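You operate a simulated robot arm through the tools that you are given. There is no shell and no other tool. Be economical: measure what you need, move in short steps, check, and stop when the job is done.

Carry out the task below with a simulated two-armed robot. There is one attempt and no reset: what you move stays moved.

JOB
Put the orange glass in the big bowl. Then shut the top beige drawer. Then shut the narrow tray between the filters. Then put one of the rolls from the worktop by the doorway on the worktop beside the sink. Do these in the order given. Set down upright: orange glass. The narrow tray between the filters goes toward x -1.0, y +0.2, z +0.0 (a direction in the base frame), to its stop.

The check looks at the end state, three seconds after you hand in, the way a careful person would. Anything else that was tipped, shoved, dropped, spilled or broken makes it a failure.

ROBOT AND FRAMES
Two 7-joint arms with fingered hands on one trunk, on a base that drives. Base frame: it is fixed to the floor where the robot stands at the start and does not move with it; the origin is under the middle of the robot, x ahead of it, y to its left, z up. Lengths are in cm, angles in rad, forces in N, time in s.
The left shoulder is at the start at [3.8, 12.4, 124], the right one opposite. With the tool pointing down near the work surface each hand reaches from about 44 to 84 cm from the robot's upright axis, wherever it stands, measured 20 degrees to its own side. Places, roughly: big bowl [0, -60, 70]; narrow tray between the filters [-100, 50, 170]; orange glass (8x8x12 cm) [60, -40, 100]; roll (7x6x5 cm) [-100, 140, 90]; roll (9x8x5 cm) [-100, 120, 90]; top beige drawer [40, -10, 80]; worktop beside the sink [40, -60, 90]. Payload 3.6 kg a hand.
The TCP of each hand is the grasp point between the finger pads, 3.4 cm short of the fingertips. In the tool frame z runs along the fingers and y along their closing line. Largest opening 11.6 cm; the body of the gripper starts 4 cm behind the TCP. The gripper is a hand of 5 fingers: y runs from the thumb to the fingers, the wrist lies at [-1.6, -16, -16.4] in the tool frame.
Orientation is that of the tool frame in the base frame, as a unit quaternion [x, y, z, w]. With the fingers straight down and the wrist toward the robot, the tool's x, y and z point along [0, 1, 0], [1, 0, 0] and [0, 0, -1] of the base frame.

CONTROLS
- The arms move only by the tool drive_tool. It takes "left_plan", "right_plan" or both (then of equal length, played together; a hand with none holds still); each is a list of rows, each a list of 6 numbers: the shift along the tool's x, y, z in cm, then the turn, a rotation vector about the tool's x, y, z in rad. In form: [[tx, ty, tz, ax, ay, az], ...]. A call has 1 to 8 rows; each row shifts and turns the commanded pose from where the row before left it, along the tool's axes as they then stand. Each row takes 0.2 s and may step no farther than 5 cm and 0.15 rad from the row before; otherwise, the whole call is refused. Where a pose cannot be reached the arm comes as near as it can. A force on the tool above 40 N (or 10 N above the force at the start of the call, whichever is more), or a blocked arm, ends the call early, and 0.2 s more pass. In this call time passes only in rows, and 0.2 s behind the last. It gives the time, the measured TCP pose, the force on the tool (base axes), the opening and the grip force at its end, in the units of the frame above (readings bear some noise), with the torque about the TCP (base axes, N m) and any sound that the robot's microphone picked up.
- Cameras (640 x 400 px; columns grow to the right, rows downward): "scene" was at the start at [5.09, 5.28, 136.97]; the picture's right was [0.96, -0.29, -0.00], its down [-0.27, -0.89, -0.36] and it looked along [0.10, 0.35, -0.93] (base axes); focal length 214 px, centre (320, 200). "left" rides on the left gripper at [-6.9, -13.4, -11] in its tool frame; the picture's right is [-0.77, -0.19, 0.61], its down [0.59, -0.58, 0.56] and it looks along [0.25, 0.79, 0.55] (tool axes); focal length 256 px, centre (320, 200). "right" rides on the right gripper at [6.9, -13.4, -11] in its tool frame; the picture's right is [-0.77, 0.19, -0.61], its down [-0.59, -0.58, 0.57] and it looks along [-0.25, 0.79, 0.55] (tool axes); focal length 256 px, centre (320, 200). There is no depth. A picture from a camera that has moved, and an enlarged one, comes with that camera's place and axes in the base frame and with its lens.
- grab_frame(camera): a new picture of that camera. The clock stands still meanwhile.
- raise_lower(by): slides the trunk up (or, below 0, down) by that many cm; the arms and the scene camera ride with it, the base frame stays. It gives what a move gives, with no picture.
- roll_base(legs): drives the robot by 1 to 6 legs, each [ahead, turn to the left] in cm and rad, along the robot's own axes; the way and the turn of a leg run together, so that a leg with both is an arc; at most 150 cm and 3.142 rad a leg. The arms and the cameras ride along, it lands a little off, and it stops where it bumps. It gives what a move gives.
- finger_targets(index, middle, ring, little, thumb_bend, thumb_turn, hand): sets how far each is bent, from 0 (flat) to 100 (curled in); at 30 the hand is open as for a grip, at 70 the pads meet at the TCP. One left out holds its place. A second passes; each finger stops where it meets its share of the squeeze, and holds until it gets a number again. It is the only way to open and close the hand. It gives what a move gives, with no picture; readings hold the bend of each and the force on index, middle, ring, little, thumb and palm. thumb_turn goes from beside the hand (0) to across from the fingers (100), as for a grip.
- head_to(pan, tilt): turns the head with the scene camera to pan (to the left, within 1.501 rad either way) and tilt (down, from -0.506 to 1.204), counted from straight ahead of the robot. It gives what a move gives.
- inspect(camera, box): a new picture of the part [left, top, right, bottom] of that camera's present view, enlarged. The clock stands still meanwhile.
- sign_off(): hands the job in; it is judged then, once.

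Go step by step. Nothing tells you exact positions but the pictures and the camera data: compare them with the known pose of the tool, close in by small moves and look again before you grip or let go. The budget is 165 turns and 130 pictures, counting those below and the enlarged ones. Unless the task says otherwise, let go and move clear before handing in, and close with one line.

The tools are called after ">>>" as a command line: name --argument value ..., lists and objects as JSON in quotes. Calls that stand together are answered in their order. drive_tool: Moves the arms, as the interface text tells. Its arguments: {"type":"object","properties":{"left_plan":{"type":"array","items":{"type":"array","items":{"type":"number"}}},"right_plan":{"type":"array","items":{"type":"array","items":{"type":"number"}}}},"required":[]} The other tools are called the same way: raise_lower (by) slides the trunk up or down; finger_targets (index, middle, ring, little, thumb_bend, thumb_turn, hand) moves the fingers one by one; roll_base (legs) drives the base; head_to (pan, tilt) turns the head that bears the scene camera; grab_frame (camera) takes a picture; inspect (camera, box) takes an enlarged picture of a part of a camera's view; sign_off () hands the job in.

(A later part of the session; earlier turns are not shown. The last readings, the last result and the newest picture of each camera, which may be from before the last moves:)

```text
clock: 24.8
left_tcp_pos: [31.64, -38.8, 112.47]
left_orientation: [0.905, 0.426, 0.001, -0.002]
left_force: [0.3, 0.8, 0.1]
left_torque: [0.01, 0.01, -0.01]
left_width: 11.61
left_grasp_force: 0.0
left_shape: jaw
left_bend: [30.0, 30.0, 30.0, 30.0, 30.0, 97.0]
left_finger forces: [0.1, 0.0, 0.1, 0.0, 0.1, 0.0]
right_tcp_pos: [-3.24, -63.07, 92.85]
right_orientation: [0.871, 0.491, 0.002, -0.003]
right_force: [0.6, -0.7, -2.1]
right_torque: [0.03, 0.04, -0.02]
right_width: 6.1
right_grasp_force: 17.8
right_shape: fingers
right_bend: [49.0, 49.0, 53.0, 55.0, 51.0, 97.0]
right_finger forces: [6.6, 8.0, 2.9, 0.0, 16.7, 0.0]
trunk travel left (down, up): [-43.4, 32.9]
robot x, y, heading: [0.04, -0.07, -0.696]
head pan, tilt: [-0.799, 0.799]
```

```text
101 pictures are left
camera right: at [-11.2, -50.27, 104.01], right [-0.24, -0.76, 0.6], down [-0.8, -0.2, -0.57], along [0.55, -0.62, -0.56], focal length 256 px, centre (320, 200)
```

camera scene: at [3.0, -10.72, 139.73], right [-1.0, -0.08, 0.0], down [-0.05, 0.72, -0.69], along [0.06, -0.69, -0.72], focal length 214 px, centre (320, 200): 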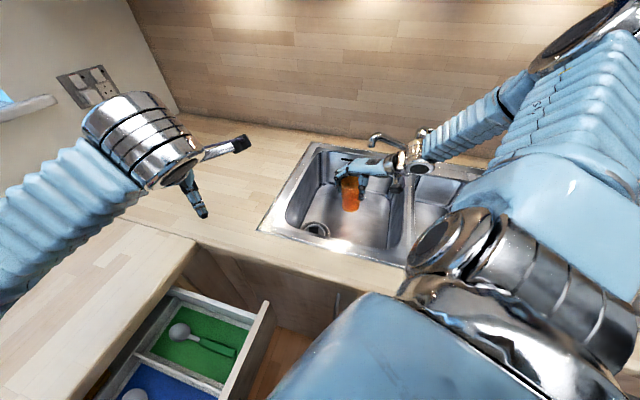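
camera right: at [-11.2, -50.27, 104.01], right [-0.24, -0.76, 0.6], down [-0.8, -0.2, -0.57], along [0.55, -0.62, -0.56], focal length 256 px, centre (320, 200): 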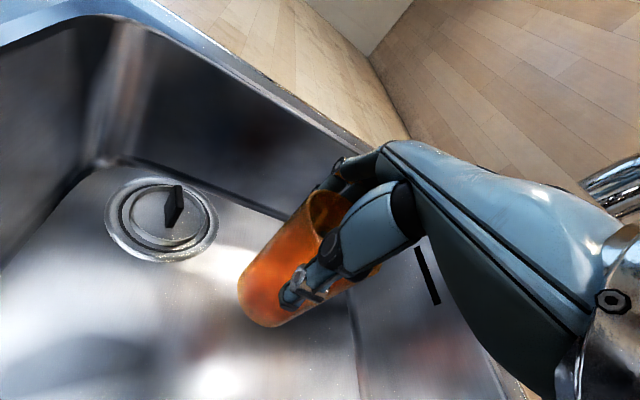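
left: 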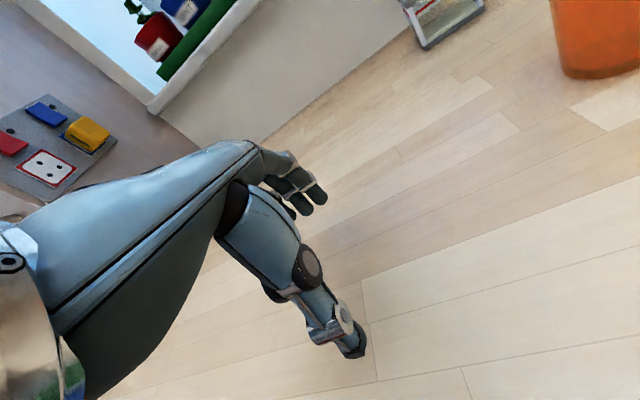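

The glass is inside the bowl above the floor. I lower in small steps watching the force.

>>> drive_tool --right_plan '[[0, 0, 1.5, 0, 0, 0], [0, 0, 1.5, 0, 0, 0], [0, 0, 1, 0, 0, 0], [0, 0, 0.7, 0, 0, 0]]'

>>> inspect --camera "scene" --box '[260, 120, 480, 260]'

```text
clock: 25.8
left_tcp_pos: [31.82, -38.68, 112.46]
left_orientation: [0.905, 0.425, 0.0, -0.001]
left_force: [0.4, -0.7, -0.2]
left_torque: [0.03, 0.01, 0.0]
left_width: 11.6
left_grasp_force: 0.0
left_shape: jaw
left_bend: [30.0, 30.0, 30.0, 30.0, 30.0, 97.0]
left_finger forces: [0.0, 0.0, 0.0, 0.0, 0.1, 0.0]
right_tcp_pos: [-3.24, -62.95, 88.23]
right_orientation: [0.871, 0.492, 0.002, -0.001]
right_force: [-0.2, 1.3, -1.5]
right_torque: [-0.01, 0.0, -0.02]
right_width: 6.07
right_grasp_force: 17.7
right_shape: fingers
right_bend: [49.0, 49.0, 53.0, 55.0, 51.0, 97.0]
right_finger forces: [6.8, 8.0, 2.9, 0.0, 16.7, 0.0]
trunk travel left (down, up): [-43.4, 32.9]
robot x, y, heading: [-0.11, 0.17, -0.694]
head pan, tilt: [-0.799, 0.799]
```

```text
2.86 times, centred on (370, 190) of scene
camera zoom: at [3.29, -10.39, 139.73], right [-1.0, -0.08, 0.0], down [-0.06, 0.72, -0.7], along [0.06, -0.69, -0.72], focal length 613 px, centre (177, 229)
```

zoom: 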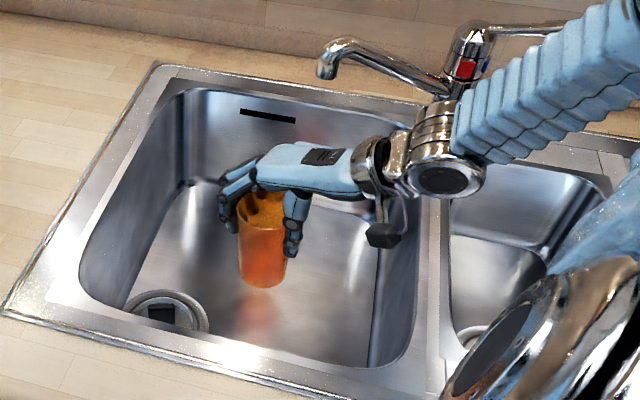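

Still a few centimetres to the floor. Continue gently.

>>> drive_tool --right_plan '[[0, 0, 0.8, 0, 0, 0], [0, 0, 0.8, 0, 0, 0], [0, 0, 0.6, 0, 0, 0]]'

>>> inspect --camera "scene" --box '[260, 120, 480, 260]'

```text
clock: 26.6
left_tcp_pos: [31.67, -38.56, 112.5]
left_orientation: [0.905, 0.426, -0.001, -0.001]
left_force: [-0.2, -0.6, 0.0]
left_torque: [-0.01, 0.04, 0.0]
left_width: 11.59
left_grasp_force: 0.1
left_shape: jaw
left_bend: [30.0, 30.0, 30.0, 30.0, 30.0, 97.0]
left_finger forces: [0.0, 0.0, 0.1, 0.0, 0.0, 0.0]
right_tcp_pos: [-3.09, -62.88, 86.15]
right_orientation: [0.871, 0.492, 0.003, -0.002]
right_force: [0.2, 0.6, -1.5]
right_torque: [-0.05, -0.02, 0.0]
right_width: 6.07
right_grasp_force: 17.2
right_shape: fingers
right_bend: [49.0, 49.0, 53.0, 55.0, 51.0, 97.0]
right_finger forces: [6.6, 8.0, 2.9, 0.0, 16.6, 0.1]
trunk travel left (down, up): [-43.4, 32.9]
robot x, y, heading: [0.2, -0.05, -0.692]
head pan, tilt: [-0.799, 0.799]
```

```text
2.86 times, centred on (370, 190) of scene
camera zoom: at [3.29, -10.36, 139.73], right [-1.0, -0.08, 0.0], down [-0.06, 0.72, -0.7], along [0.06, -0.69, -0.72], focal length 613 px, centre (177, 229)
```

zoom: 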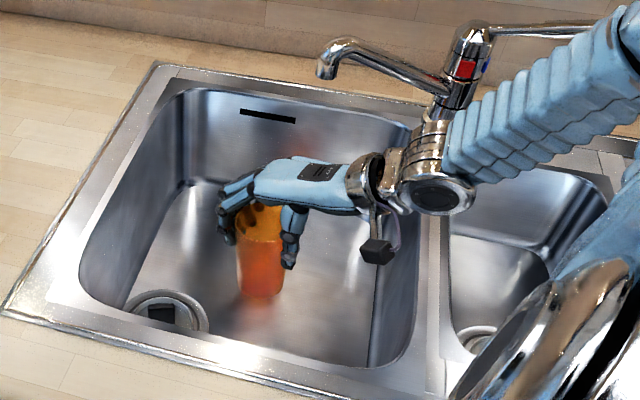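

Not touching yet; continue in small steps.

>>> drive_tool --right_plan '[[0, 0, 0.5, 0, 0, 0], [0, 0, 0.5, 0, 0, 0], [0, 0, 0.5, 0, 0, 0], [0, 0, 0.5, 0, 0, 0]]'

>>> inspect --camera "scene" --box '[260, 120, 480, 260]'

```text
clock: 27.6
left_tcp_pos: [31.74, -38.55, 112.6]
left_orientation: [0.905, 0.426, -0.001, 0.001]
left_force: [-0.1, -0.6, 0.4]
left_torque: [0.01, -0.01, 0.0]
left_width: 11.62
left_grasp_force: 0.0
left_shape: jaw
left_bend: [30.0, 30.0, 30.0, 30.0, 30.0, 97.0]
left_finger forces: [0.1, 0.1, 0.0, 0.0, 0.1, 0.0]
right_tcp_pos: [-3.08, -62.88, 84.48]
right_orientation: [0.871, 0.491, 0.004, 0.001]
right_force: [-1.6, 1.4, 11.2]
right_torque: [-0.09, -0.01, -0.02]
right_width: 6.06
right_grasp_force: 19.1
right_shape: fingers
right_bend: [50.0, 49.0, 53.0, 55.0, 51.0, 97.0]
right_finger forces: [6.7, 7.9, 3.2, 0.1, 19.9, 0.1]
trunk travel left (down, up): [-43.4, 32.9]
robot x, y, heading: [-0.41, 0.13, -0.69]
head pan, tilt: [-0.799, 0.799]
```

```text
2.86 times, centred on (370, 190) of scene
camera zoom: at [3.27, -10.13, 139.77], right [-1.0, -0.08, 0.0], down [-0.06, 0.71, -0.7], along [0.06, -0.7, -0.72], focal length 613 px, centre (177, 229)
```

zoom: 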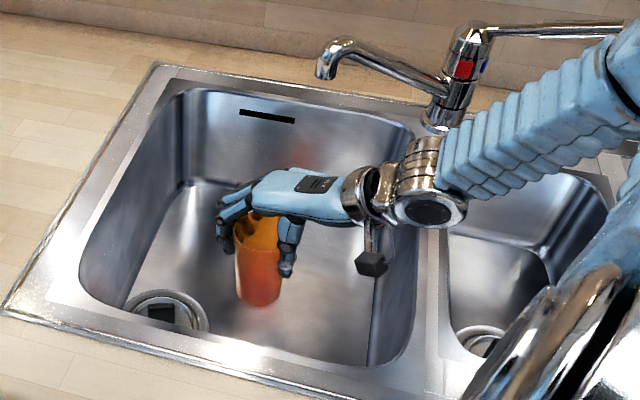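

The glass touches the floor (11 N up). I relieve slightly and open the hand.

>>> drive_tool --right_plan '[[0, 0, -0.2, 0, 0, 0]]'

>>> finger_targets --hand "right" --index 40 --middle 40 --ring 40 --little 40 --thumb_bend 40

>>> finger_targets --hand "right" --index 28 --middle 28 --ring 28 --little 28 --thumb_bend 28

>>> inspect --camera "scene" --box '[260, 120, 480, 260]'

>>> grab_frame --camera "right"

```text
clock: 28.0
left_tcp_pos: [31.77, -38.4, 112.44]
left_orientation: [0.905, 0.426, -0.001, 0.0]
left_force: [0.0, -0.6, 0.8]
left_torque: [0.0, 0.0, 0.03]
left_width: 11.57
left_grasp_force: 0.1
left_shape: jaw
left_bend: [30.0, 30.0, 30.0, 30.0, 30.0, 97.0]
left_finger forces: [0.0, 0.1, 0.0, 0.1, 0.1, 0.1]
right_tcp_pos: [-3.11, -63.0, 84.46]
right_orientation: [0.871, 0.492, 0.002, -0.001]
right_force: [-0.9, -2.1, 6.8]
right_torque: [-0.2, -0.15, -0.01]
right_width: 6.08
right_grasp_force: 18.6
right_shape: fingers
right_bend: [50.0, 49.0, 53.0, 55.0, 51.0, 97.0]
right_finger forces: [7.2, 8.8, 3.5, 0.0, 18.6, 0.0]
trunk travel left (down, up): [-43.4, 32.9]
robot x, y, heading: [0.09, 0.22, -0.692]
head pan, tilt: [-0.799, 0.799]
```

```text
clock: 29.0
left_tcp_pos: [31.76, -38.69, 112.48]
left_orientation: [0.905, 0.426, -0.001, 0.0]
left_force: [-0.5, -0.3, 1.0]
left_torque: [-0.03, -0.02, 0.02]
left_width: 11.6
left_grasp_force: 0.0
left_shape: jaw
left_bend: [30.0, 30.0, 30.0, 30.0, 30.0, 97.0]
left_finger forces: [0.1, 0.0, 0.1, 0.1, 0.1, 0.1]
right_tcp_pos: [-3.21, -63.06, 84.45]
right_orientation: [0.871, 0.492, 0.003, -0.002]
right_force: [-0.2, 0.1, 0.4]
right_torque: [0.01, 0.01, 0.0]
right_width: 8.81
right_grasp_force: 0.1
right_shape: fingers
right_bend: [40.0, 40.0, 40.0, 40.0, 40.0, 97.0]
right_finger forces: [0.0, 0.1, 0.0, 0.1, 0.0, 0.0]
trunk travel left (down, up): [-43.4, 32.9]
robot x, y, heading: [-0.26, -0.08, -0.691]
head pan, tilt: [-0.799, 0.799]
```

```text
clock: 30.0
left_tcp_pos: [31.79, -38.56, 112.37]
left_orientation: [0.905, 0.425, 0.0, -0.001]
left_force: [-0.3, 0.1, -0.5]
left_torque: [0.0, -0.04, -0.01]
left_width: 11.58
left_grasp_force: 0.0
left_shape: jaw
left_bend: [30.0, 30.0, 30.0, 30.0, 30.0, 97.0]
left_finger forces: [0.0, 0.1, 0.0, 0.0, 0.0, 0.1]
right_tcp_pos: [-3.09, -63.0, 84.42]
right_orientation: [0.87, 0.492, 0.003, -0.001]
right_force: [-0.1, 0.0, -0.1]
right_torque: [-0.03, 0.01, 0.03]
right_width: 12.12
right_grasp_force: 0.1
right_shape: fingers
right_bend: [28.0, 28.0, 28.0, 28.0, 28.0, 97.0]
right_finger forces: [0.0, 0.0, 0.0, 0.0, 0.0, 0.1]
trunk travel left (down, up): [-43.4, 32.9]
robot x, y, heading: [-0.17, -0.03, -0.697]
head pan, tilt: [-0.799, 0.799]
```

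```text
2.86 times, centred on (370, 190) of scene
camera zoom: at [3.3, -10.31, 139.74], right [-1.0, -0.08, 0.0], down [-0.06, 0.72, -0.7], along [0.06, -0.69, -0.72], focal length 613 px, centre (177, 229)
```

zoom: 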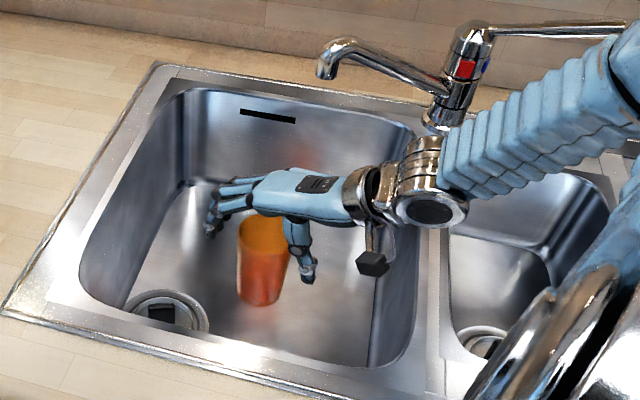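

```text
96 pictures are left
camera right: at [-11.07, -50.19, 95.4], right [-0.24, -0.76, 0.61], down [-0.8, -0.2, -0.57], along [0.55, -0.62, -0.56], focal length 256 px, centre (320, 200)
```

right: 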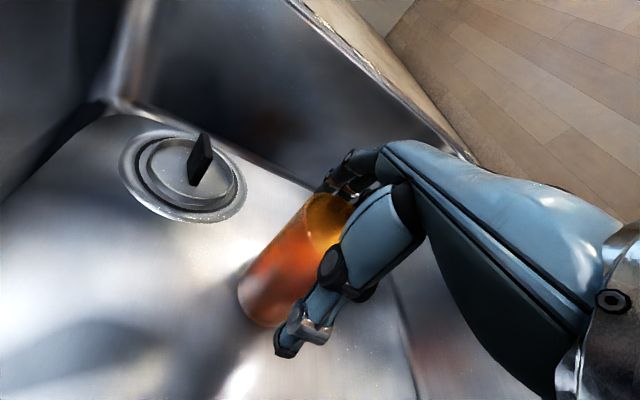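

The glass stands free and upright in the bowl. I lift the hand straight up slowly.

>>> drive_tool --right_plan '[[0, 0, -1.5, 0, 0, 0], [0, 0, -2.5, 0, 0, 0], [0, 0, -4, 0, 0, 0], [0, 0, -4, 0, 0, 0], [0, 0, -4.5, 0, 0, 0], [0, 0, -4.5, 0, 0, 0], [0, 0, -4.5, 0, 0, 0], [0, 0, -4.5, 0, 0, 0]]'

>>> grab_frame --camera "scene"

```text
clock: 31.1
left_tcp_pos: [31.86, -38.43, 112.52]
left_orientation: [0.904, 0.427, -0.001, 0.0]
left_force: [-0.7, 0.3, 0.9]
left_torque: [0.0, 0.03, -0.04]
left_width: 11.6
left_grasp_force: 0.2
left_shape: jaw
left_bend: [30.0, 30.0, 30.0, 30.0, 30.0, 97.0]
left_finger forces: [0.0, 0.1, 0.1, 0.1, 0.1, 0.1]
right_tcp_pos: [-3.01, -61.95, 97.32]
right_orientation: [0.869, 0.495, 0.007, -0.011]
right_force: [1.9, 0.4, -0.1]
right_torque: [-0.05, 0.07, 0.0]
right_width: 12.14
right_grasp_force: 1.0
right_shape: fingers
right_bend: [28.0, 28.0, 28.0, 28.0, 28.0, 97.0]
right_finger forces: [0.1, 0.0, 0.0, 0.0, 0.0, 2.0]
trunk travel left (down, up): [-43.4, 32.9]
robot x, y, heading: [-0.24, -0.11, -0.689]
head pan, tilt: [-0.799, 0.799]
stopped in row 5 (right hand): the force on the tool passed its limit (the readings are from after the stop); the commanded pose is now the measured one
```

```text
95 pictures are left
camera scene: at [3.33, -10.18, 139.76], right [-1.0, -0.08, 0.0], down [-0.06, 0.71, -0.7], along [0.06, -0.69, -0.72], focal length 214 px, centre (320, 200)
```

scene: 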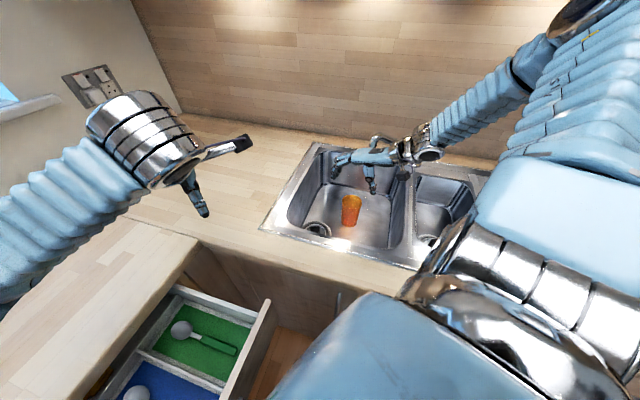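

The lift stopped at z 97 with some contact; I look closer—probably the faucet spout.

>>> inspect --camera "scene" --box '[300, 110, 460, 250]'

>>> grab_frame --camera "right"

```text
2.86 times, centred on (380, 180) of scene
camera zoom: at [3.33, -10.18, 139.76], right [-1.0, -0.08, 0.0], down [-0.06, 0.71, -0.7], along [0.06, -0.69, -0.72], focal length 613 px, centre (149, 257)
```

zoom: 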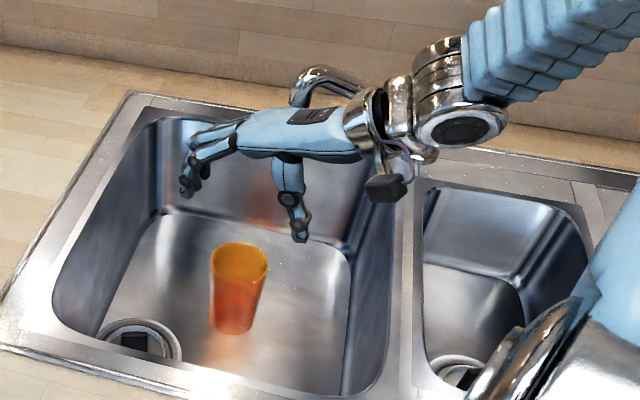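

```text
93 pictures are left
camera right: at [-11.09, -49.45, 108.57], right [-0.23, -0.77, 0.59], down [-0.8, -0.2, -0.57], along [0.56, -0.6, -0.57], focal length 256 px, centre (320, 200)
```

right: 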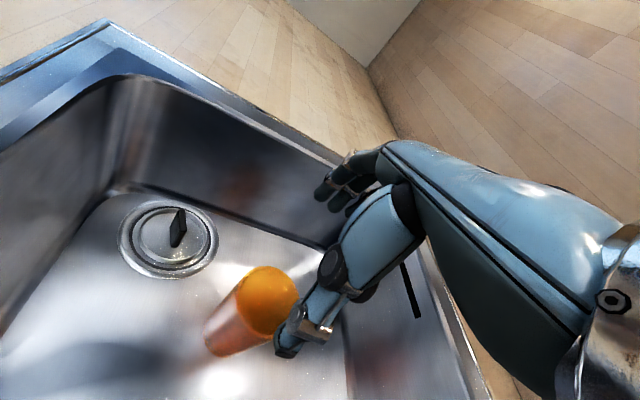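

The wrist side touches the spout from below; the glass stands well. I drop a bit, shift away from the faucet along tool +x, then rise.

>>> drive_tool --right_plan '[[0.5, 0, 0.7, 0, 0, 0], [3, 0, 0, 0, 0, 0], [4, 0, 0, 0, 0, 0], [0, 0, -3, 0, 0, 0], [0, 0, -4, 0, 0, 0], [0, 0, -4, 0, 0, 0], [0, 0, -4, 0, 0, 0], [0, 0, -4, 0, 0, 0]]'

>>> grab_frame --camera "scene"

```text
clock: 33.0
left_tcp_pos: [31.62, -38.44, 112.51]
left_orientation: [0.905, 0.426, 0.0, 0.0]
left_force: [-0.3, -0.2, -0.3]
left_torque: [0.01, -0.01, 0.0]
left_width: 11.61
left_grasp_force: 0.0
left_shape: jaw
left_bend: [30.0, 30.0, 30.0, 30.0, 30.0, 97.0]
left_finger forces: [0.0, 0.0, 0.1, 0.1, 0.1, 0.1]
right_tcp_pos: [0.57, -55.8, 115.66]
right_orientation: [0.87, 0.493, 0.007, -0.011]
right_force: [0.2, 1.1, -0.5]
right_torque: [0.03, -0.05, 0.0]
right_width: 12.15
right_grasp_force: 0.1
right_shape: fingers
right_bend: [28.0, 28.0, 28.0, 28.0, 28.0, 97.0]
right_finger forces: [0.1, 0.0, 0.0, 0.1, 0.1, 0.1]
trunk travel left (down, up): [-43.4, 32.9]
robot x, y, heading: [-0.31, -0.38, -0.69]
head pan, tilt: [-0.799, 0.799]
```

```text
92 pictures are left
camera scene: at [3.19, -10.21, 139.75], right [-1.0, -0.08, 0.0], down [-0.06, 0.71, -0.7], along [0.06, -0.69, -0.72], focal length 214 px, centre (320, 200)
```

scene: 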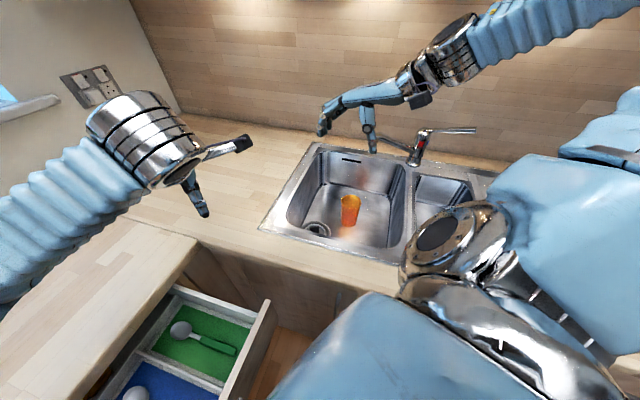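

The glass stands in the bowl and the hand is clear. Next the drawer: turn back to face along its slide direction (heading ≈ −0.2) and back up; first check behind by looking left-back.

>>> roll_base --legs '[[0, 0.48]]'

>>> head_to --pan 1.5 --tilt 0.3

>>> grab_frame --camera "scene"

>>> head_to --pan -0.2 --tilt 0.95

>>> grab_frame --camera "scene"

```text
clock: 34.7
left_tcp_pos: [46.0, -19.5, 112.47]
left_orientation: [0.777, 0.629, 0.0, 0.0]
left_force: [0.4, -0.4, -0.4]
left_torque: [-0.04, 0.0, 0.02]
left_width: 11.6
left_grasp_force: 0.1
left_shape: jaw
left_bend: [30.0, 30.0, 30.0, 30.0, 30.0, 97.0]
left_finger forces: [0.0, 0.0, 0.1, 0.0, 0.0, 0.1]
right_tcp_pos: [26.41, -49.36, 115.54]
right_orientation: [0.726, 0.687, 0.004, -0.013]
right_force: [0.2, 0.4, -0.7]
right_torque: [0.02, 0.0, -0.01]
right_width: 12.15
right_grasp_force: 0.0
right_shape: fingers
right_bend: [28.0, 28.0, 28.0, 28.0, 28.0, 97.0]
right_finger forces: [0.0, 0.0, 0.0, 0.0, 0.0, 0.1]
trunk travel left (down, up): [-43.4, 32.9]
robot x, y, heading: [-0.11, 0.12, -0.212]
head pan, tilt: [-0.799, 0.799]
```

```text
clock: 36.9
left_tcp_pos: [45.98, -19.59, 112.41]
left_orientation: [0.777, 0.63, 0.0, -0.001]
left_force: [0.2, 0.5, -0.5]
left_torque: [0.02, 0.0, -0.01]
left_width: 11.59
left_grasp_force: 0.1
left_shape: jaw
left_bend: [30.0, 30.0, 30.0, 30.0, 30.0, 97.0]
left_finger forces: [0.0, 0.1, 0.1, 0.1, 0.1, 0.0]
right_tcp_pos: [26.22, -49.4, 115.69]
right_orientation: [0.726, 0.687, 0.004, -0.013]
right_force: [0.4, -0.4, 0.3]
right_torque: [-0.01, -0.03, 0.03]
right_width: 12.16
right_grasp_force: 0.0
right_shape: fingers
right_bend: [28.0, 28.0, 28.0, 28.0, 28.0, 97.0]
right_finger forces: [0.0, 0.0, 0.1, 0.0, 0.0, 0.1]
trunk travel left (down, up): [-43.4, 32.9]
robot x, y, heading: [-0.3, 0.11, -0.212]
head pan, tilt: [1.499, 0.3]
```

```text
91 pictures are left
camera scene: at [5.97, 8.2, 144.18], right [0.96, -0.28, 0.0], down [-0.08, -0.28, -0.96], along [0.27, 0.92, -0.3], focal length 214 px, centre (320, 200)
```

scene: 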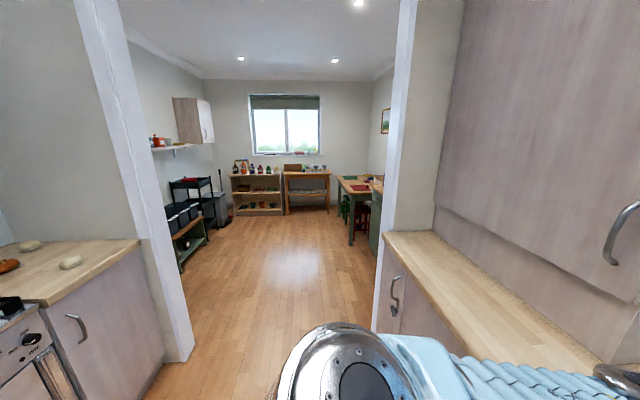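

```text
clock: 38.6
left_tcp_pos: [45.99, -19.48, 112.35]
left_orientation: [0.777, 0.629, 0.0, -0.001]
left_force: [-0.8, -0.8, -0.2]
left_torque: [0.0, 0.02, 0.03]
left_width: 11.57
left_grasp_force: 0.1
left_shape: jaw
left_bend: [30.0, 30.0, 30.0, 30.0, 30.0, 97.0]
left_finger forces: [0.0, 0.1, 0.1, 0.0, 0.0, 0.0]
right_tcp_pos: [26.27, -49.3, 115.66]
right_orientation: [0.726, 0.687, 0.004, -0.013]
right_force: [0.3, 0.2, 0.4]
right_torque: [-0.03, 0.01, -0.01]
right_width: 12.13
right_grasp_force: 0.0
right_shape: fingers
right_bend: [28.0, 28.0, 28.0, 28.0, 28.0, 97.0]
right_finger forces: [0.0, 0.0, 0.0, 0.1, 0.1, 0.0]
trunk travel left (down, up): [-43.4, 32.9]
robot x, y, heading: [-0.17, -0.09, -0.208]
head pan, tilt: [-0.201, 0.949]
```

```text
90 pictures are left
camera scene: at [10.05, -3.67, 138.59], right [-0.4, -0.92, 0.0], down [-0.75, 0.32, -0.58], along [0.53, -0.23, -0.81], focal length 214 px, centre (320, 200)
```

scene: 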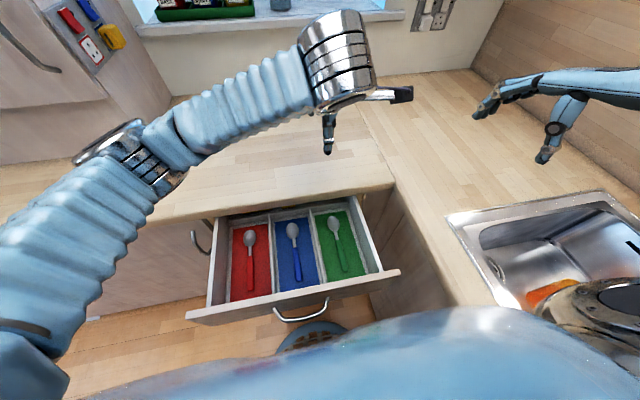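

The drawer front runs from about (17,-29) to (27.5,21), handle in its middle near (21,-5). Behind me the opposite counter is at x≈−85, so I back up 32 cm.

>>> roll_base --legs '[[-32, 0]]'

>>> head_to --pan 0.0 --tilt 0.85

>>> grab_frame --camera "scene"

```text
clock: 40.7
left_tcp_pos: [14.63, -12.69, 112.5]
left_orientation: [0.775, 0.632, 0.0, -0.001]
left_force: [0.7, -0.2, -0.2]
left_torque: [0.02, 0.01, 0.01]
left_width: 11.61
left_grasp_force: 0.1
left_shape: jaw
left_bend: [30.0, 30.0, 30.0, 30.0, 30.0, 97.0]
left_finger forces: [0.0, 0.0, 0.0, 0.0, 0.0, 0.1]
right_tcp_pos: [-4.74, -42.55, 115.6]
right_orientation: [0.725, 0.689, 0.004, -0.012]
right_force: [-0.9, -1.3, -0.6]
right_torque: [0.01, -0.01, -0.01]
right_width: 12.16
right_grasp_force: 0.1
right_shape: fingers
right_bend: [28.0, 28.0, 28.0, 28.0, 28.0, 97.0]
right_finger forces: [0.1, 0.0, 0.0, 0.1, 0.0, 0.0]
trunk travel left (down, up): [-43.4, 32.9]
robot x, y, heading: [-31.67, 6.31, -0.206]
head pan, tilt: [-0.201, 0.949]
```

```text
clock: 41.5
left_tcp_pos: [14.64, -12.62, 112.55]
left_orientation: [0.776, 0.631, 0.0, -0.001]
left_force: [-0.1, -0.2, 0.2]
left_torque: [-0.03, -0.01, -0.03]
left_width: 11.56
left_grasp_force: 0.0
left_shape: jaw
left_bend: [30.0, 30.0, 30.0, 30.0, 30.0, 97.0]
left_finger forces: [0.0, 0.0, 0.1, 0.0, 0.0, 0.1]
right_tcp_pos: [-4.85, -42.55, 115.52]
right_orientation: [0.724, 0.689, 0.005, -0.013]
right_force: [0.8, 0.1, 0.1]
right_torque: [0.05, 0.01, 0.0]
right_width: 12.15
right_grasp_force: 0.1
right_shape: fingers
right_bend: [28.0, 28.0, 28.0, 28.0, 28.0, 97.0]
right_finger forces: [0.1, 0.0, 0.0, 0.0, 0.1, 0.1]
trunk travel left (down, up): [-43.4, 32.9]
robot x, y, heading: [-31.44, 6.71, -0.207]
head pan, tilt: [0.0, 0.85]
```

```text
89 pictures are left
camera scene: at [-20.33, 4.26, 139.33], right [-0.2, -0.98, 0.0], down [-0.74, 0.15, -0.66], along [0.65, -0.13, -0.75], focal length 214 px, centre (320, 200)
```

scene: 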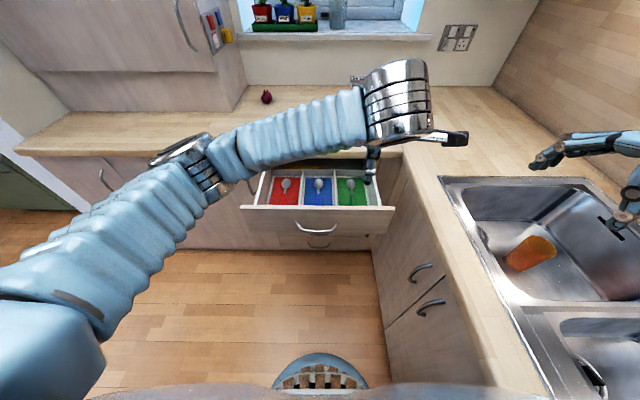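

The drawer front spans z≈69–86 with the handle at ≈z 73. I'll make a fist with the left hand, back up 6 cm more, line it up with the drawer's middle and lower it in front of the panel.

>>> roll_base --legs '[[-6, 0]]'

>>> finger_targets --hand "left" --index 75 --middle 75 --ring 75 --little 75 --thumb_bend 60

>>> drive_tool --left_plan '[[3.5, 0, 0, 0, 0, 0], [3.5, 0, 0, 0, 0, 0], [3.2, 0, 0, 0, 0, 0], [0, 0, 4.5, 0, 0, 0], [0, 0, 4.5, 0, 0, 0], [0, 0, 4.5, 0, 0, 0], [0, 0, 4.5, 0, 0, 0]]'

>>> grab_frame --camera "scene"

>>> grab_frame --camera "left"

```text
clock: 42.4
left_tcp_pos: [10.81, -11.68, 111.94]
left_orientation: [0.774, 0.633, -0.005, -0.007]
left_force: [-0.1, 2.1, -0.4]
left_torque: [-0.1, 0.0, -0.01]
left_width: 11.59
left_grasp_force: 0.0
left_shape: jaw
left_bend: [30.0, 30.0, 30.0, 30.0, 30.0, 97.0]
left_finger forces: [0.0, 0.0, 0.0, 0.0, 0.1, 0.0]
right_tcp_pos: [-8.49, -41.68, 115.08]
right_orientation: [0.724, 0.69, 0.0, -0.02]
right_force: [0.0, -0.1, 0.2]
right_torque: [-0.03, -0.06, -0.01]
right_width: 12.14
right_grasp_force: 0.0
right_shape: fingers
right_bend: [28.0, 28.0, 28.0, 28.0, 28.0, 97.0]
right_finger forces: [0.0, 0.0, 0.0, 0.0, 0.0, 0.0]
trunk travel left (down, up): [-43.4, 32.9]
robot x, y, heading: [-36.88, 7.74, -0.204]
head pan, tilt: [0.0, 0.85]
```

```text
clock: 43.4
left_tcp_pos: [9.11, -11.24, 112.52]
left_orientation: [0.773, 0.634, 0.001, -0.001]
left_force: [1.2, -0.5, 0.8]
left_torque: [0.01, 0.07, -0.04]
left_width: 0.73
left_grasp_force: 0.1
left_shape: fingers
left_bend: [75.0, 75.0, 75.0, 75.0, 60.0, 97.0]
left_finger forces: [0.0, 0.0, 0.0, 0.0, 0.1, 0.0]
right_tcp_pos: [-10.52, -41.29, 115.55]
right_orientation: [0.724, 0.689, 0.005, -0.013]
right_force: [0.1, 0.1, 1.3]
right_torque: [-0.01, 0.08, 0.01]
right_width: 12.14
right_grasp_force: 0.0
right_shape: fingers
right_bend: [28.0, 28.0, 28.0, 28.0, 28.0, 97.0]
right_finger forces: [0.0, 0.1, 0.0, 0.1, 0.0, 0.0]
trunk travel left (down, up): [-43.4, 32.9]
robot x, y, heading: [-37.1, 7.71, -0.204]
head pan, tilt: [0.0, 0.85]
```

```text
clock: 45.0
left_tcp_pos: [11.03, -0.83, 94.53]
left_orientation: [0.773, 0.634, 0.001, 0.001]
left_force: [0.1, -0.3, -0.1]
left_torque: [0.03, -0.03, 0.0]
left_width: 0.73
left_grasp_force: 0.0
left_shape: fingers
left_bend: [75.0, 75.0, 75.0, 75.0, 60.0, 97.0]
left_finger forces: [0.1, 0.0, 0.0, 0.0, 0.0, 0.1]
right_tcp_pos: [-10.55, -41.2, 115.62]
right_orientation: [0.724, 0.69, 0.005, -0.013]
right_force: [0.9, -0.2, 0.6]
right_torque: [-0.01, 0.01, 0.02]
right_width: 12.16
right_grasp_force: 0.0
right_shape: fingers
right_bend: [28.0, 28.0, 28.0, 28.0, 28.0, 97.0]
right_finger forces: [0.1, 0.1, 0.0, 0.1, 0.1, 0.1]
trunk travel left (down, up): [-43.4, 32.9]
robot x, y, heading: [-36.78, 7.85, -0.208]
head pan, tilt: [0.0, 0.85]
```

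```text
88 pictures are left
camera scene: at [-26.04, 5.5, 139.34], right [-0.2, -0.98, 0.0], down [-0.74, 0.15, -0.66], along [0.65, -0.13, -0.75], focal length 214 px, centre (320, 200)
```

scene: 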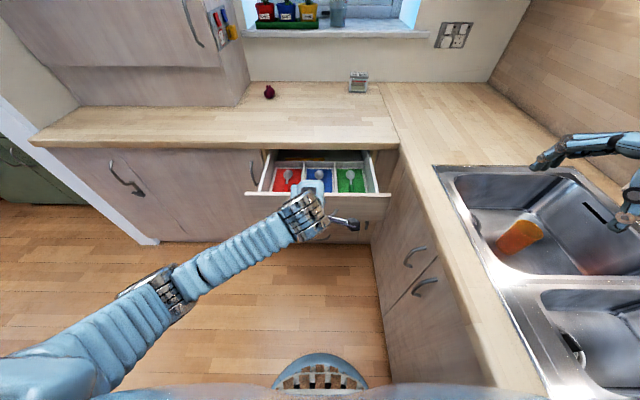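

```text
87 pictures are left
camera left: at [-3.45, -4.87, 105.2], right [-0.33, -0.72, -0.61], down [-0.45, 0.69, -0.57], along [0.83, 0.09, -0.55], focal length 256 px, centre (320, 200)
```

left: 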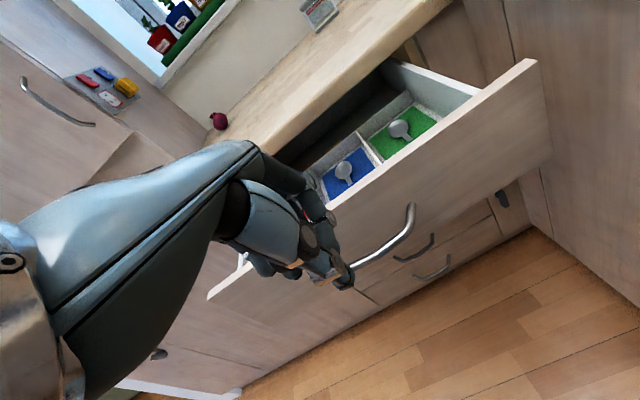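

The fist is in front of the panel. I lower to z≈83 and check.

>>> drive_tool --left_plan '[[0, 0, 4, 0, 0, 0], [0, 0, 4, 0, 0, 0], [0, 0, 3.5, 0, 0, 0]]'

>>> grab_frame --camera "left"

```text
clock: 45.8
left_tcp_pos: [10.87, -1.02, 83.01]
left_orientation: [0.774, 0.634, 0.001, 0.0]
left_force: [-0.5, 0.5, 0.3]
left_torque: [0.02, 0.0, -0.02]
left_width: 0.74
left_grasp_force: 0.0
left_shape: fingers
left_bend: [75.0, 75.0, 75.0, 75.0, 60.0, 97.0]
left_finger forces: [0.0, 0.0, 0.0, 0.0, 0.0, 0.1]
right_tcp_pos: [-10.59, -41.28, 115.64]
right_orientation: [0.724, 0.69, 0.005, -0.013]
right_force: [0.1, 0.2, -1.0]
right_torque: [0.0, -0.01, 0.06]
right_width: 12.15
right_grasp_force: 0.0
right_shape: fingers
right_bend: [28.0, 28.0, 28.0, 28.0, 28.0, 97.0]
right_finger forces: [0.1, 0.0, 0.1, 0.0, 0.0, 0.0]
trunk travel left (down, up): [-43.4, 32.9]
robot x, y, heading: [-37.06, 8.03, -0.199]
head pan, tilt: [0.0, 0.85]
```

```text
86 pictures are left
camera left: at [-3.51, -4.99, 93.87], right [-0.33, -0.72, -0.61], down [-0.45, 0.69, -0.57], along [0.83, 0.09, -0.55], focal length 256 px, centre (320, 200)
```

left: 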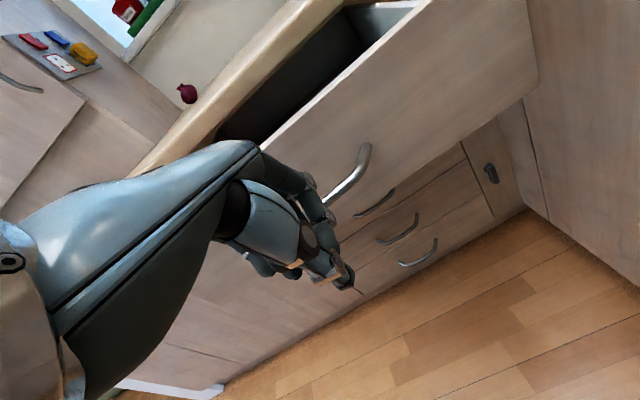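

Now push along the slide direction (tool y).

>>> drive_tool --left_plan '[[0, 2.5, 0.5, 0, 0, 0], [0, 2.5, 0.5, 0, 0, 0], [0, 2.5, 0, 0, 0, 0], [0, 2.5, 0, 0, 0, 0], [0, 2.5, 0, 0, 0, 0], [0, 2.5, 0, 0, 0, 0]]'

>>> grab_frame --camera "left"

>>> grab_frame --camera "scene"

```text
clock: 47.2
left_tcp_pos: [25.91, -3.87, 82.08]
left_orientation: [0.773, 0.634, 0.0, -0.001]
left_force: [-0.7, -0.5, 4.7]
left_torque: [0.04, -0.04, 0.0]
left_width: 0.74
left_grasp_force: 1.7
left_shape: fingers
left_bend: [75.0, 75.0, 75.0, 75.0, 60.0, 97.0]
left_finger forces: [0.1, 4.1, 0.0, 0.0, 0.1, 0.0]
right_tcp_pos: [-10.56, -41.3, 115.74]
right_orientation: [0.724, 0.69, 0.005, -0.013]
right_force: [1.0, 0.0, 0.0]
right_torque: [-0.02, 0.01, -0.01]
right_width: 12.15
right_grasp_force: 0.1
right_shape: fingers
right_bend: [28.0, 28.0, 28.0, 28.0, 28.0, 97.0]
right_finger forces: [0.0, 0.0, 0.1, 0.0, 0.0, 0.0]
trunk travel left (down, up): [-43.4, 32.9]
robot x, y, heading: [-36.46, 7.82, -0.204]
head pan, tilt: [0.0, 0.85]
```

```text
85 pictures are left
camera left: at [11.4, -7.94, 92.93], right [-0.33, -0.72, -0.61], down [-0.45, 0.69, -0.56], along [0.83, 0.09, -0.55], focal length 256 px, centre (320, 200)
```

left: 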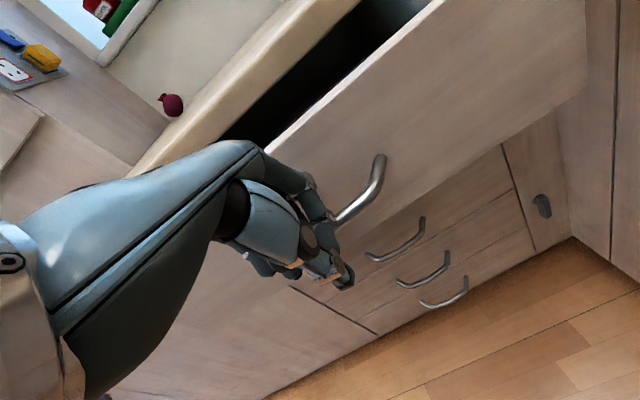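

```text
84 pictures are left
camera scene: at [-26.03, 5.44, 139.35], right [-0.2, -0.98, 0.0], down [-0.74, 0.15, -0.66], along [0.65, -0.13, -0.75], focal length 214 px, centre (320, 200)
```

scene: 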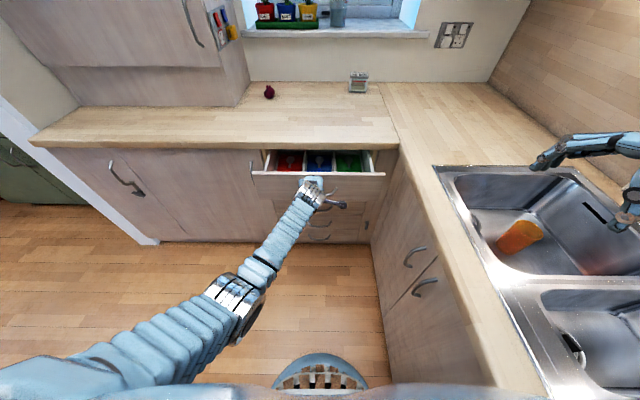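

The drawer is moving in. Continue pushing.

>>> drive_tool --left_plan '[[0, 2.5, 0, 0, 0, 0], [0, 2.5, 0, 0, 0, 0], [0, 2.5, 0, 0, 0, 0], [0, 2.5, 0, 0, 0, 0], [0, 1.5, 0, 0, 0, 0], [0, 1.5, 0, 0, 0, 0], [0, 1.5, 0, 0, 0, 0]]'

>>> grab_frame --camera "left"

>>> grab_frame --camera "scene"

```text
clock: 48.8
left_tcp_pos: [35.64, -5.76, 82.93]
left_orientation: [0.774, 0.633, 0.001, 0.0]
left_force: [-0.6, 0.4, 0.4]
left_torque: [0.02, -0.02, 0.0]
left_width: 0.69
left_grasp_force: 0.1
left_shape: fingers
left_bend: [75.0, 75.0, 75.0, 75.0, 60.0, 97.0]
left_finger forces: [0.1, 0.0, 0.0, 0.0, 0.0, 0.0]
left hand out of reach, approached as far as the arm can: row 4, 5, 6, 7
right_tcp_pos: [-10.54, -41.22, 115.69]
right_orientation: [0.724, 0.69, 0.005, -0.013]
right_force: [-0.2, 0.0, -0.4]
right_torque: [0.02, 0.02, 0.0]
right_width: 12.14
right_grasp_force: 0.1
right_shape: fingers
right_bend: [28.0, 28.0, 28.0, 28.0, 28.0, 97.0]
right_finger forces: [0.0, 0.0, 0.1, 0.1, 0.1, 0.1]
trunk travel left (down, up): [-43.4, 32.9]
robot x, y, heading: [-36.7, 7.81, -0.202]
head pan, tilt: [0.0, 0.85]
```

```text
83 pictures are left
camera left: at [21.11, -9.63, 93.68], right [-0.33, -0.72, -0.61], down [-0.45, 0.69, -0.57], along [0.83, 0.09, -0.55], focal length 256 px, centre (320, 200)
```

left: 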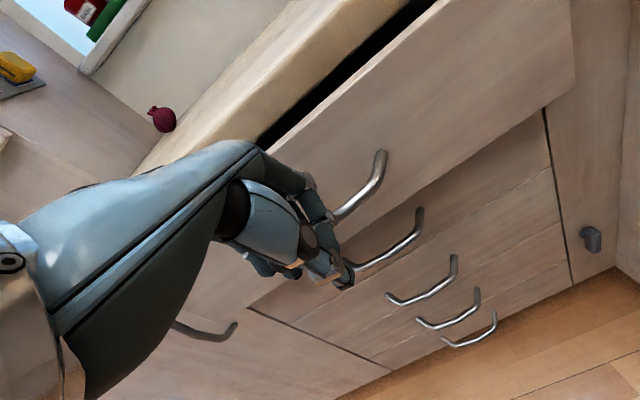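

```text
82 pictures are left
camera scene: at [-26.02, 5.49, 139.34], right [-0.2, -0.98, 0.0], down [-0.74, 0.15, -0.66], along [0.65, -0.13, -0.75], focal length 214 px, centre (320, 200)
```

scene: 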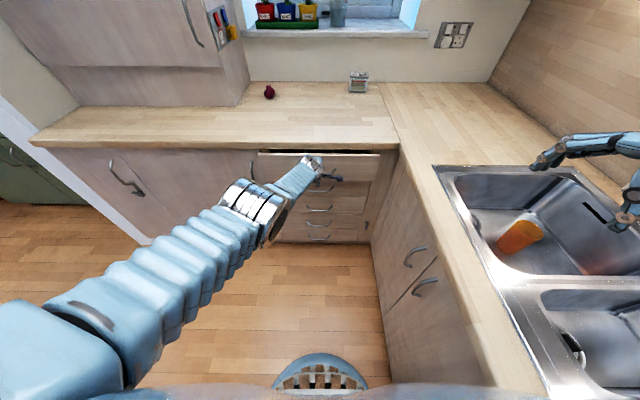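

The arm is at its reach; about 4–5 cm remain. I roll ahead with the hand fixed.

>>> roll_base --legs '[[4, 0]]'

>>> grab_frame --camera "left"

```text
clock: 49.7
left_tcp_pos: [40.06, -6.9, 82.77]
left_orientation: [0.774, 0.633, 0.003, 0.001]
left_force: [0.3, -0.3, 0.1]
left_torque: [0.0, 0.04, -0.03]
left_width: 0.74
left_grasp_force: 0.0
left_shape: fingers
left_bend: [75.0, 75.0, 75.0, 75.0, 60.0, 97.0]
left_finger forces: [0.0, 0.1, 0.0, 0.1, 0.0, 0.0]
right_tcp_pos: [-6.95, -41.96, 115.85]
right_orientation: [0.724, 0.69, 0.008, -0.012]
right_force: [0.2, 0.0, -1.0]
right_torque: [0.02, 0.02, 0.06]
right_width: 12.15
right_grasp_force: 0.1
right_shape: fingers
right_bend: [28.0, 28.0, 28.0, 28.0, 28.0, 97.0]
right_finger forces: [0.0, 0.0, 0.0, 0.1, 0.0, 0.0]
trunk travel left (down, up): [-43.4, 32.9]
robot x, y, heading: [-33.31, 6.83, -0.2]
head pan, tilt: [0.0, 0.85]
```

```text
81 pictures are left
camera left: at [25.53, -10.92, 93.5], right [-0.33, -0.72, -0.61], down [-0.45, 0.69, -0.57], along [0.83, 0.08, -0.55], focal length 256 px, centre (320, 200)
```

left: 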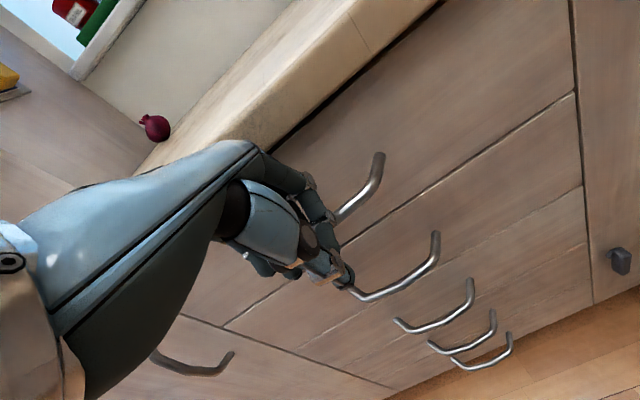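

Nearly flush. I push another bit until resistance.

>>> roll_base --legs '[[3, 0]]'

>>> grab_frame --camera "left"

```text
clock: 50.7
left_tcp_pos: [41.88, -7.19, 82.41]
left_orientation: [0.773, 0.634, 0.0, -0.002]
left_force: [0.8, 0.1, -0.5]
left_torque: [0.04, 0.02, -0.02]
left_width: 0.71
left_grasp_force: 0.2
left_shape: fingers
left_bend: [75.0, 75.0, 75.0, 75.0, 60.0, 97.0]
left_finger forces: [0.1, 0.0, 0.0, 0.0, 0.0, 0.1]
right_tcp_pos: [-5.12, -42.6, 115.82]
right_orientation: [0.727, 0.687, 0.007, -0.011]
right_force: [-0.7, 0.5, -0.6]
right_torque: [0.03, -0.04, 0.01]
right_width: 12.18
right_grasp_force: 0.0
right_shape: fingers
right_bend: [28.0, 28.0, 28.0, 28.0, 28.0, 97.0]
right_finger forces: [0.1, 0.0, 0.1, 0.0, 0.0, 0.0]
trunk travel left (down, up): [-43.4, 32.9]
robot x, y, heading: [-30.54, 6.49, -0.208]
head pan, tilt: [0.0, 0.85]
stopped in leg 1: the robot was blocked; the commanded pose is now the measured one
```

```text
80 pictures are left
camera left: at [27.43, -11.22, 93.34], right [-0.33, -0.72, -0.61], down [-0.45, 0.69, -0.56], along [0.83, 0.09, -0.56], focal length 256 px, centre (320, 200)
```

left: 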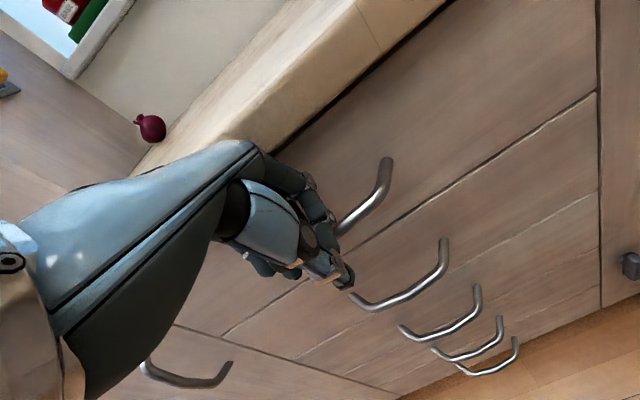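

Blocked at the stop and flush. I retract the hand back with tiny first steps, watching that the handle isn't hooked.

>>> drive_tool --left_plan '[[0, -1, -0.5, 0, 0, 0], [0, -1, -0.5, 0, 0, 0], [0, -2, 0, 0, 0, 0], [0, -4, 0, 0, 0, 0], [0, -4, 0, 0, 0, 0], [0, -4, -1, 0, 0, 0], [0, -4, -2, 0, 0, 0]]'

>>> grab_frame --camera "left"

>>> grab_frame --camera "scene"

```text
clock: 52.5
left_tcp_pos: [26.28, -2.84, 91.75]
left_orientation: [0.775, 0.628, 0.061, 0.024]
left_force: [0.0, -0.1, -0.6]
left_torque: [0.03, 0.0, -0.02]
left_width: 0.7
left_grasp_force: 0.1
left_shape: fingers
left_bend: [75.0, 75.0, 75.0, 75.0, 60.0, 97.0]
left_finger forces: [0.1, 0.1, 0.1, 0.1, 0.0, 0.0]
right_tcp_pos: [-5.06, -42.55, 115.87]
right_orientation: [0.726, 0.687, 0.006, -0.011]
right_force: [0.1, 0.1, -0.1]
right_torque: [-0.03, 0.02, -0.05]
right_width: 12.16
right_grasp_force: 0.0
right_shape: fingers
right_bend: [28.0, 28.0, 28.0, 28.0, 28.0, 97.0]
right_finger forces: [0.0, 0.0, 0.0, 0.0, 0.0, 0.1]
trunk travel left (down, up): [-43.4, 32.9]
robot x, y, heading: [-30.32, 6.49, -0.205]
head pan, tilt: [0.0, 0.85]
stopped in row 7 (left hand): the arm was blocked; the commanded pose is now the measured one
```

```text
79 pictures are left
camera left: at [10.58, -7.06, 100.52], right [-0.26, -0.69, -0.68], down [-0.37, 0.72, -0.59], along [0.89, 0.1, -0.45], focal length 256 px, centre (320, 200)
```

left: 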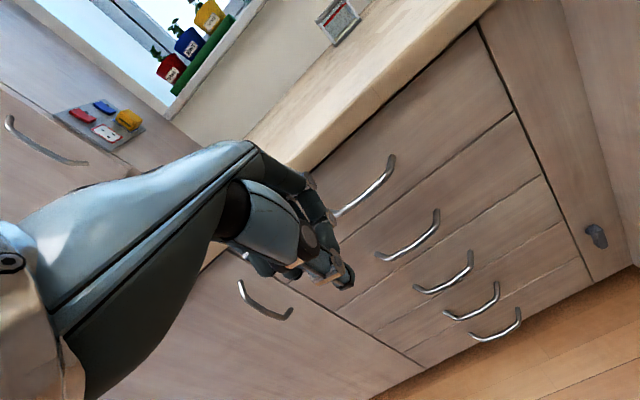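

```text
78 pictures are left
camera scene: at [-19.36, 4.11, 139.33], right [-0.2, -0.98, 0.0], down [-0.74, 0.15, -0.66], along [0.65, -0.13, -0.75], focal length 214 px, centre (320, 200)
```

scene: 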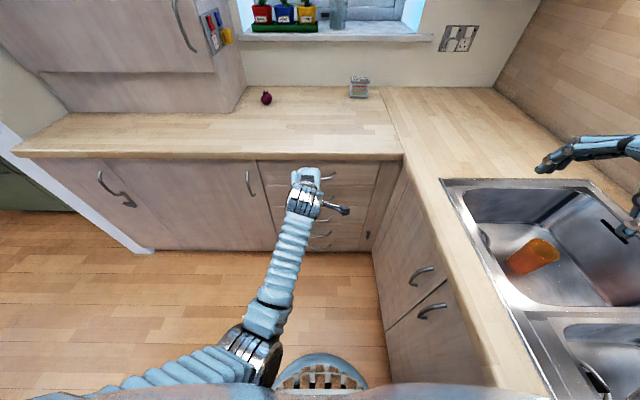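

The drawer is flush with its neighbours. Now I raise the left arm and open its fist, then turn left toward the hood wall.

>>> drive_tool --left_plan '[[0, 1, -4, 0, 0, 0], [0, 1, -4, 0, 0, 0], [0, 0, -4, 0, 0, 0], [0, 0, -4, 0, 0, 0], [0, 0, -4, 0, 0, 0]]'

>>> roll_base --legs '[[0, 1.3]]'

>>> head_to --pan 1.3 --tilt 0.1

>>> grab_frame --camera "scene"

```text
clock: 53.7
left_tcp_pos: [25.83, -3.66, 111.89]
left_orientation: [0.772, 0.632, 0.064, 0.02]
left_force: [-0.3, 0.0, 0.5]
left_torque: [-0.02, -0.02, -0.02]
left_width: 0.71
left_grasp_force: 0.2
left_shape: fingers
left_bend: [75.0, 75.0, 75.0, 75.0, 60.0, 97.0]
left_finger forces: [0.0, 0.0, 0.1, 0.0, 0.0, 0.0]
right_tcp_pos: [-5.23, -42.5, 115.75]
right_orientation: [0.726, 0.688, 0.007, -0.011]
right_force: [-0.5, -0.7, 0.0]
right_torque: [0.04, -0.02, 0.0]
right_width: 12.14
right_grasp_force: 0.0
right_shape: fingers
right_bend: [28.0, 28.0, 28.0, 28.0, 28.0, 97.0]
right_finger forces: [0.0, 0.1, 0.1, 0.1, 0.0, 0.0]
trunk travel left (down, up): [-43.4, 32.9]
robot x, y, heading: [-30.65, 6.34, -0.207]
head pan, tilt: [0.0, 0.85]
```

```text
clock: 57.2
left_tcp_pos: [-4.56, 57.39, 111.79]
left_orientation: [0.244, 0.968, 0.063, -0.02]
left_force: [0.0, 0.0, -0.4]
left_torque: [-0.03, -0.01, -0.01]
left_width: 0.7
left_grasp_force: 0.0
left_shape: fingers
left_bend: [75.0, 75.0, 75.0, 75.0, 60.0, 97.0]
left_finger forces: [0.1, 0.0, 0.0, 0.1, 0.1, 0.0]
right_tcp_pos: [23.73, 16.49, 115.85]
right_orientation: [0.174, 0.985, -0.001, -0.013]
right_force: [0.5, 0.0, -0.5]
right_torque: [-0.01, -0.05, -0.01]
right_width: 12.14
right_grasp_force: 0.1
right_shape: fingers
right_bend: [28.0, 28.0, 28.0, 28.0, 28.0, 97.0]
right_finger forces: [0.0, 0.1, 0.1, 0.0, 0.0, 0.1]
trunk travel left (down, up): [-43.4, 32.9]
robot x, y, heading: [-30.31, 6.6, 1.075]
head pan, tilt: [0.0, 0.85]
```

```text
clock: 58.7
left_tcp_pos: [-4.65, 57.53, 111.93]
left_orientation: [0.243, 0.968, 0.064, -0.022]
left_force: [-0.6, -0.2, -0.1]
left_torque: [0.03, 0.02, 0.0]
left_width: 0.7
left_grasp_force: 0.0
left_shape: fingers
left_bend: [75.0, 75.0, 75.0, 75.0, 60.0, 97.0]
left_finger forces: [0.0, 0.0, 0.1, 0.0, 0.0, 0.0]
right_tcp_pos: [23.63, 16.42, 115.84]
right_orientation: [0.174, 0.985, -0.002, -0.012]
right_force: [0.0, 0.6, 0.7]
right_torque: [0.0, -0.01, -0.02]
right_width: 12.14
right_grasp_force: 0.1
right_shape: fingers
right_bend: [28.0, 28.0, 28.0, 28.0, 28.0, 97.0]
right_finger forces: [0.1, 0.0, 0.0, 0.0, 0.1, 0.0]
trunk travel left (down, up): [-43.4, 32.9]
robot x, y, heading: [-30.33, 6.32, 1.075]
head pan, tilt: [1.3, 0.099]
```

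```text
77 pictures are left
camera scene: at [-35.31, 15.79, 146.04], right [0.7, 0.72, 0.0], down [0.07, -0.07, -0.99], along [-0.72, 0.69, -0.1], focal length 214 px, centre (320, 200)
```

scene: 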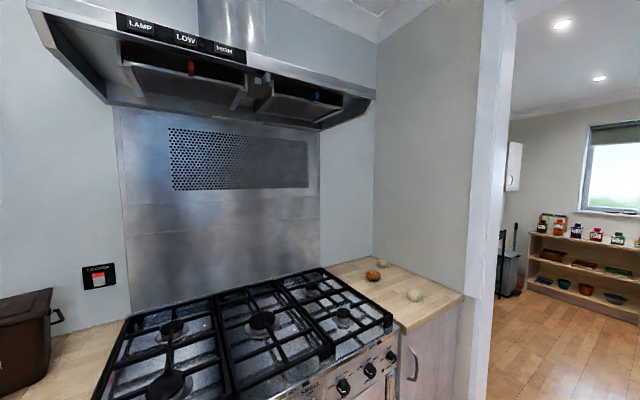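

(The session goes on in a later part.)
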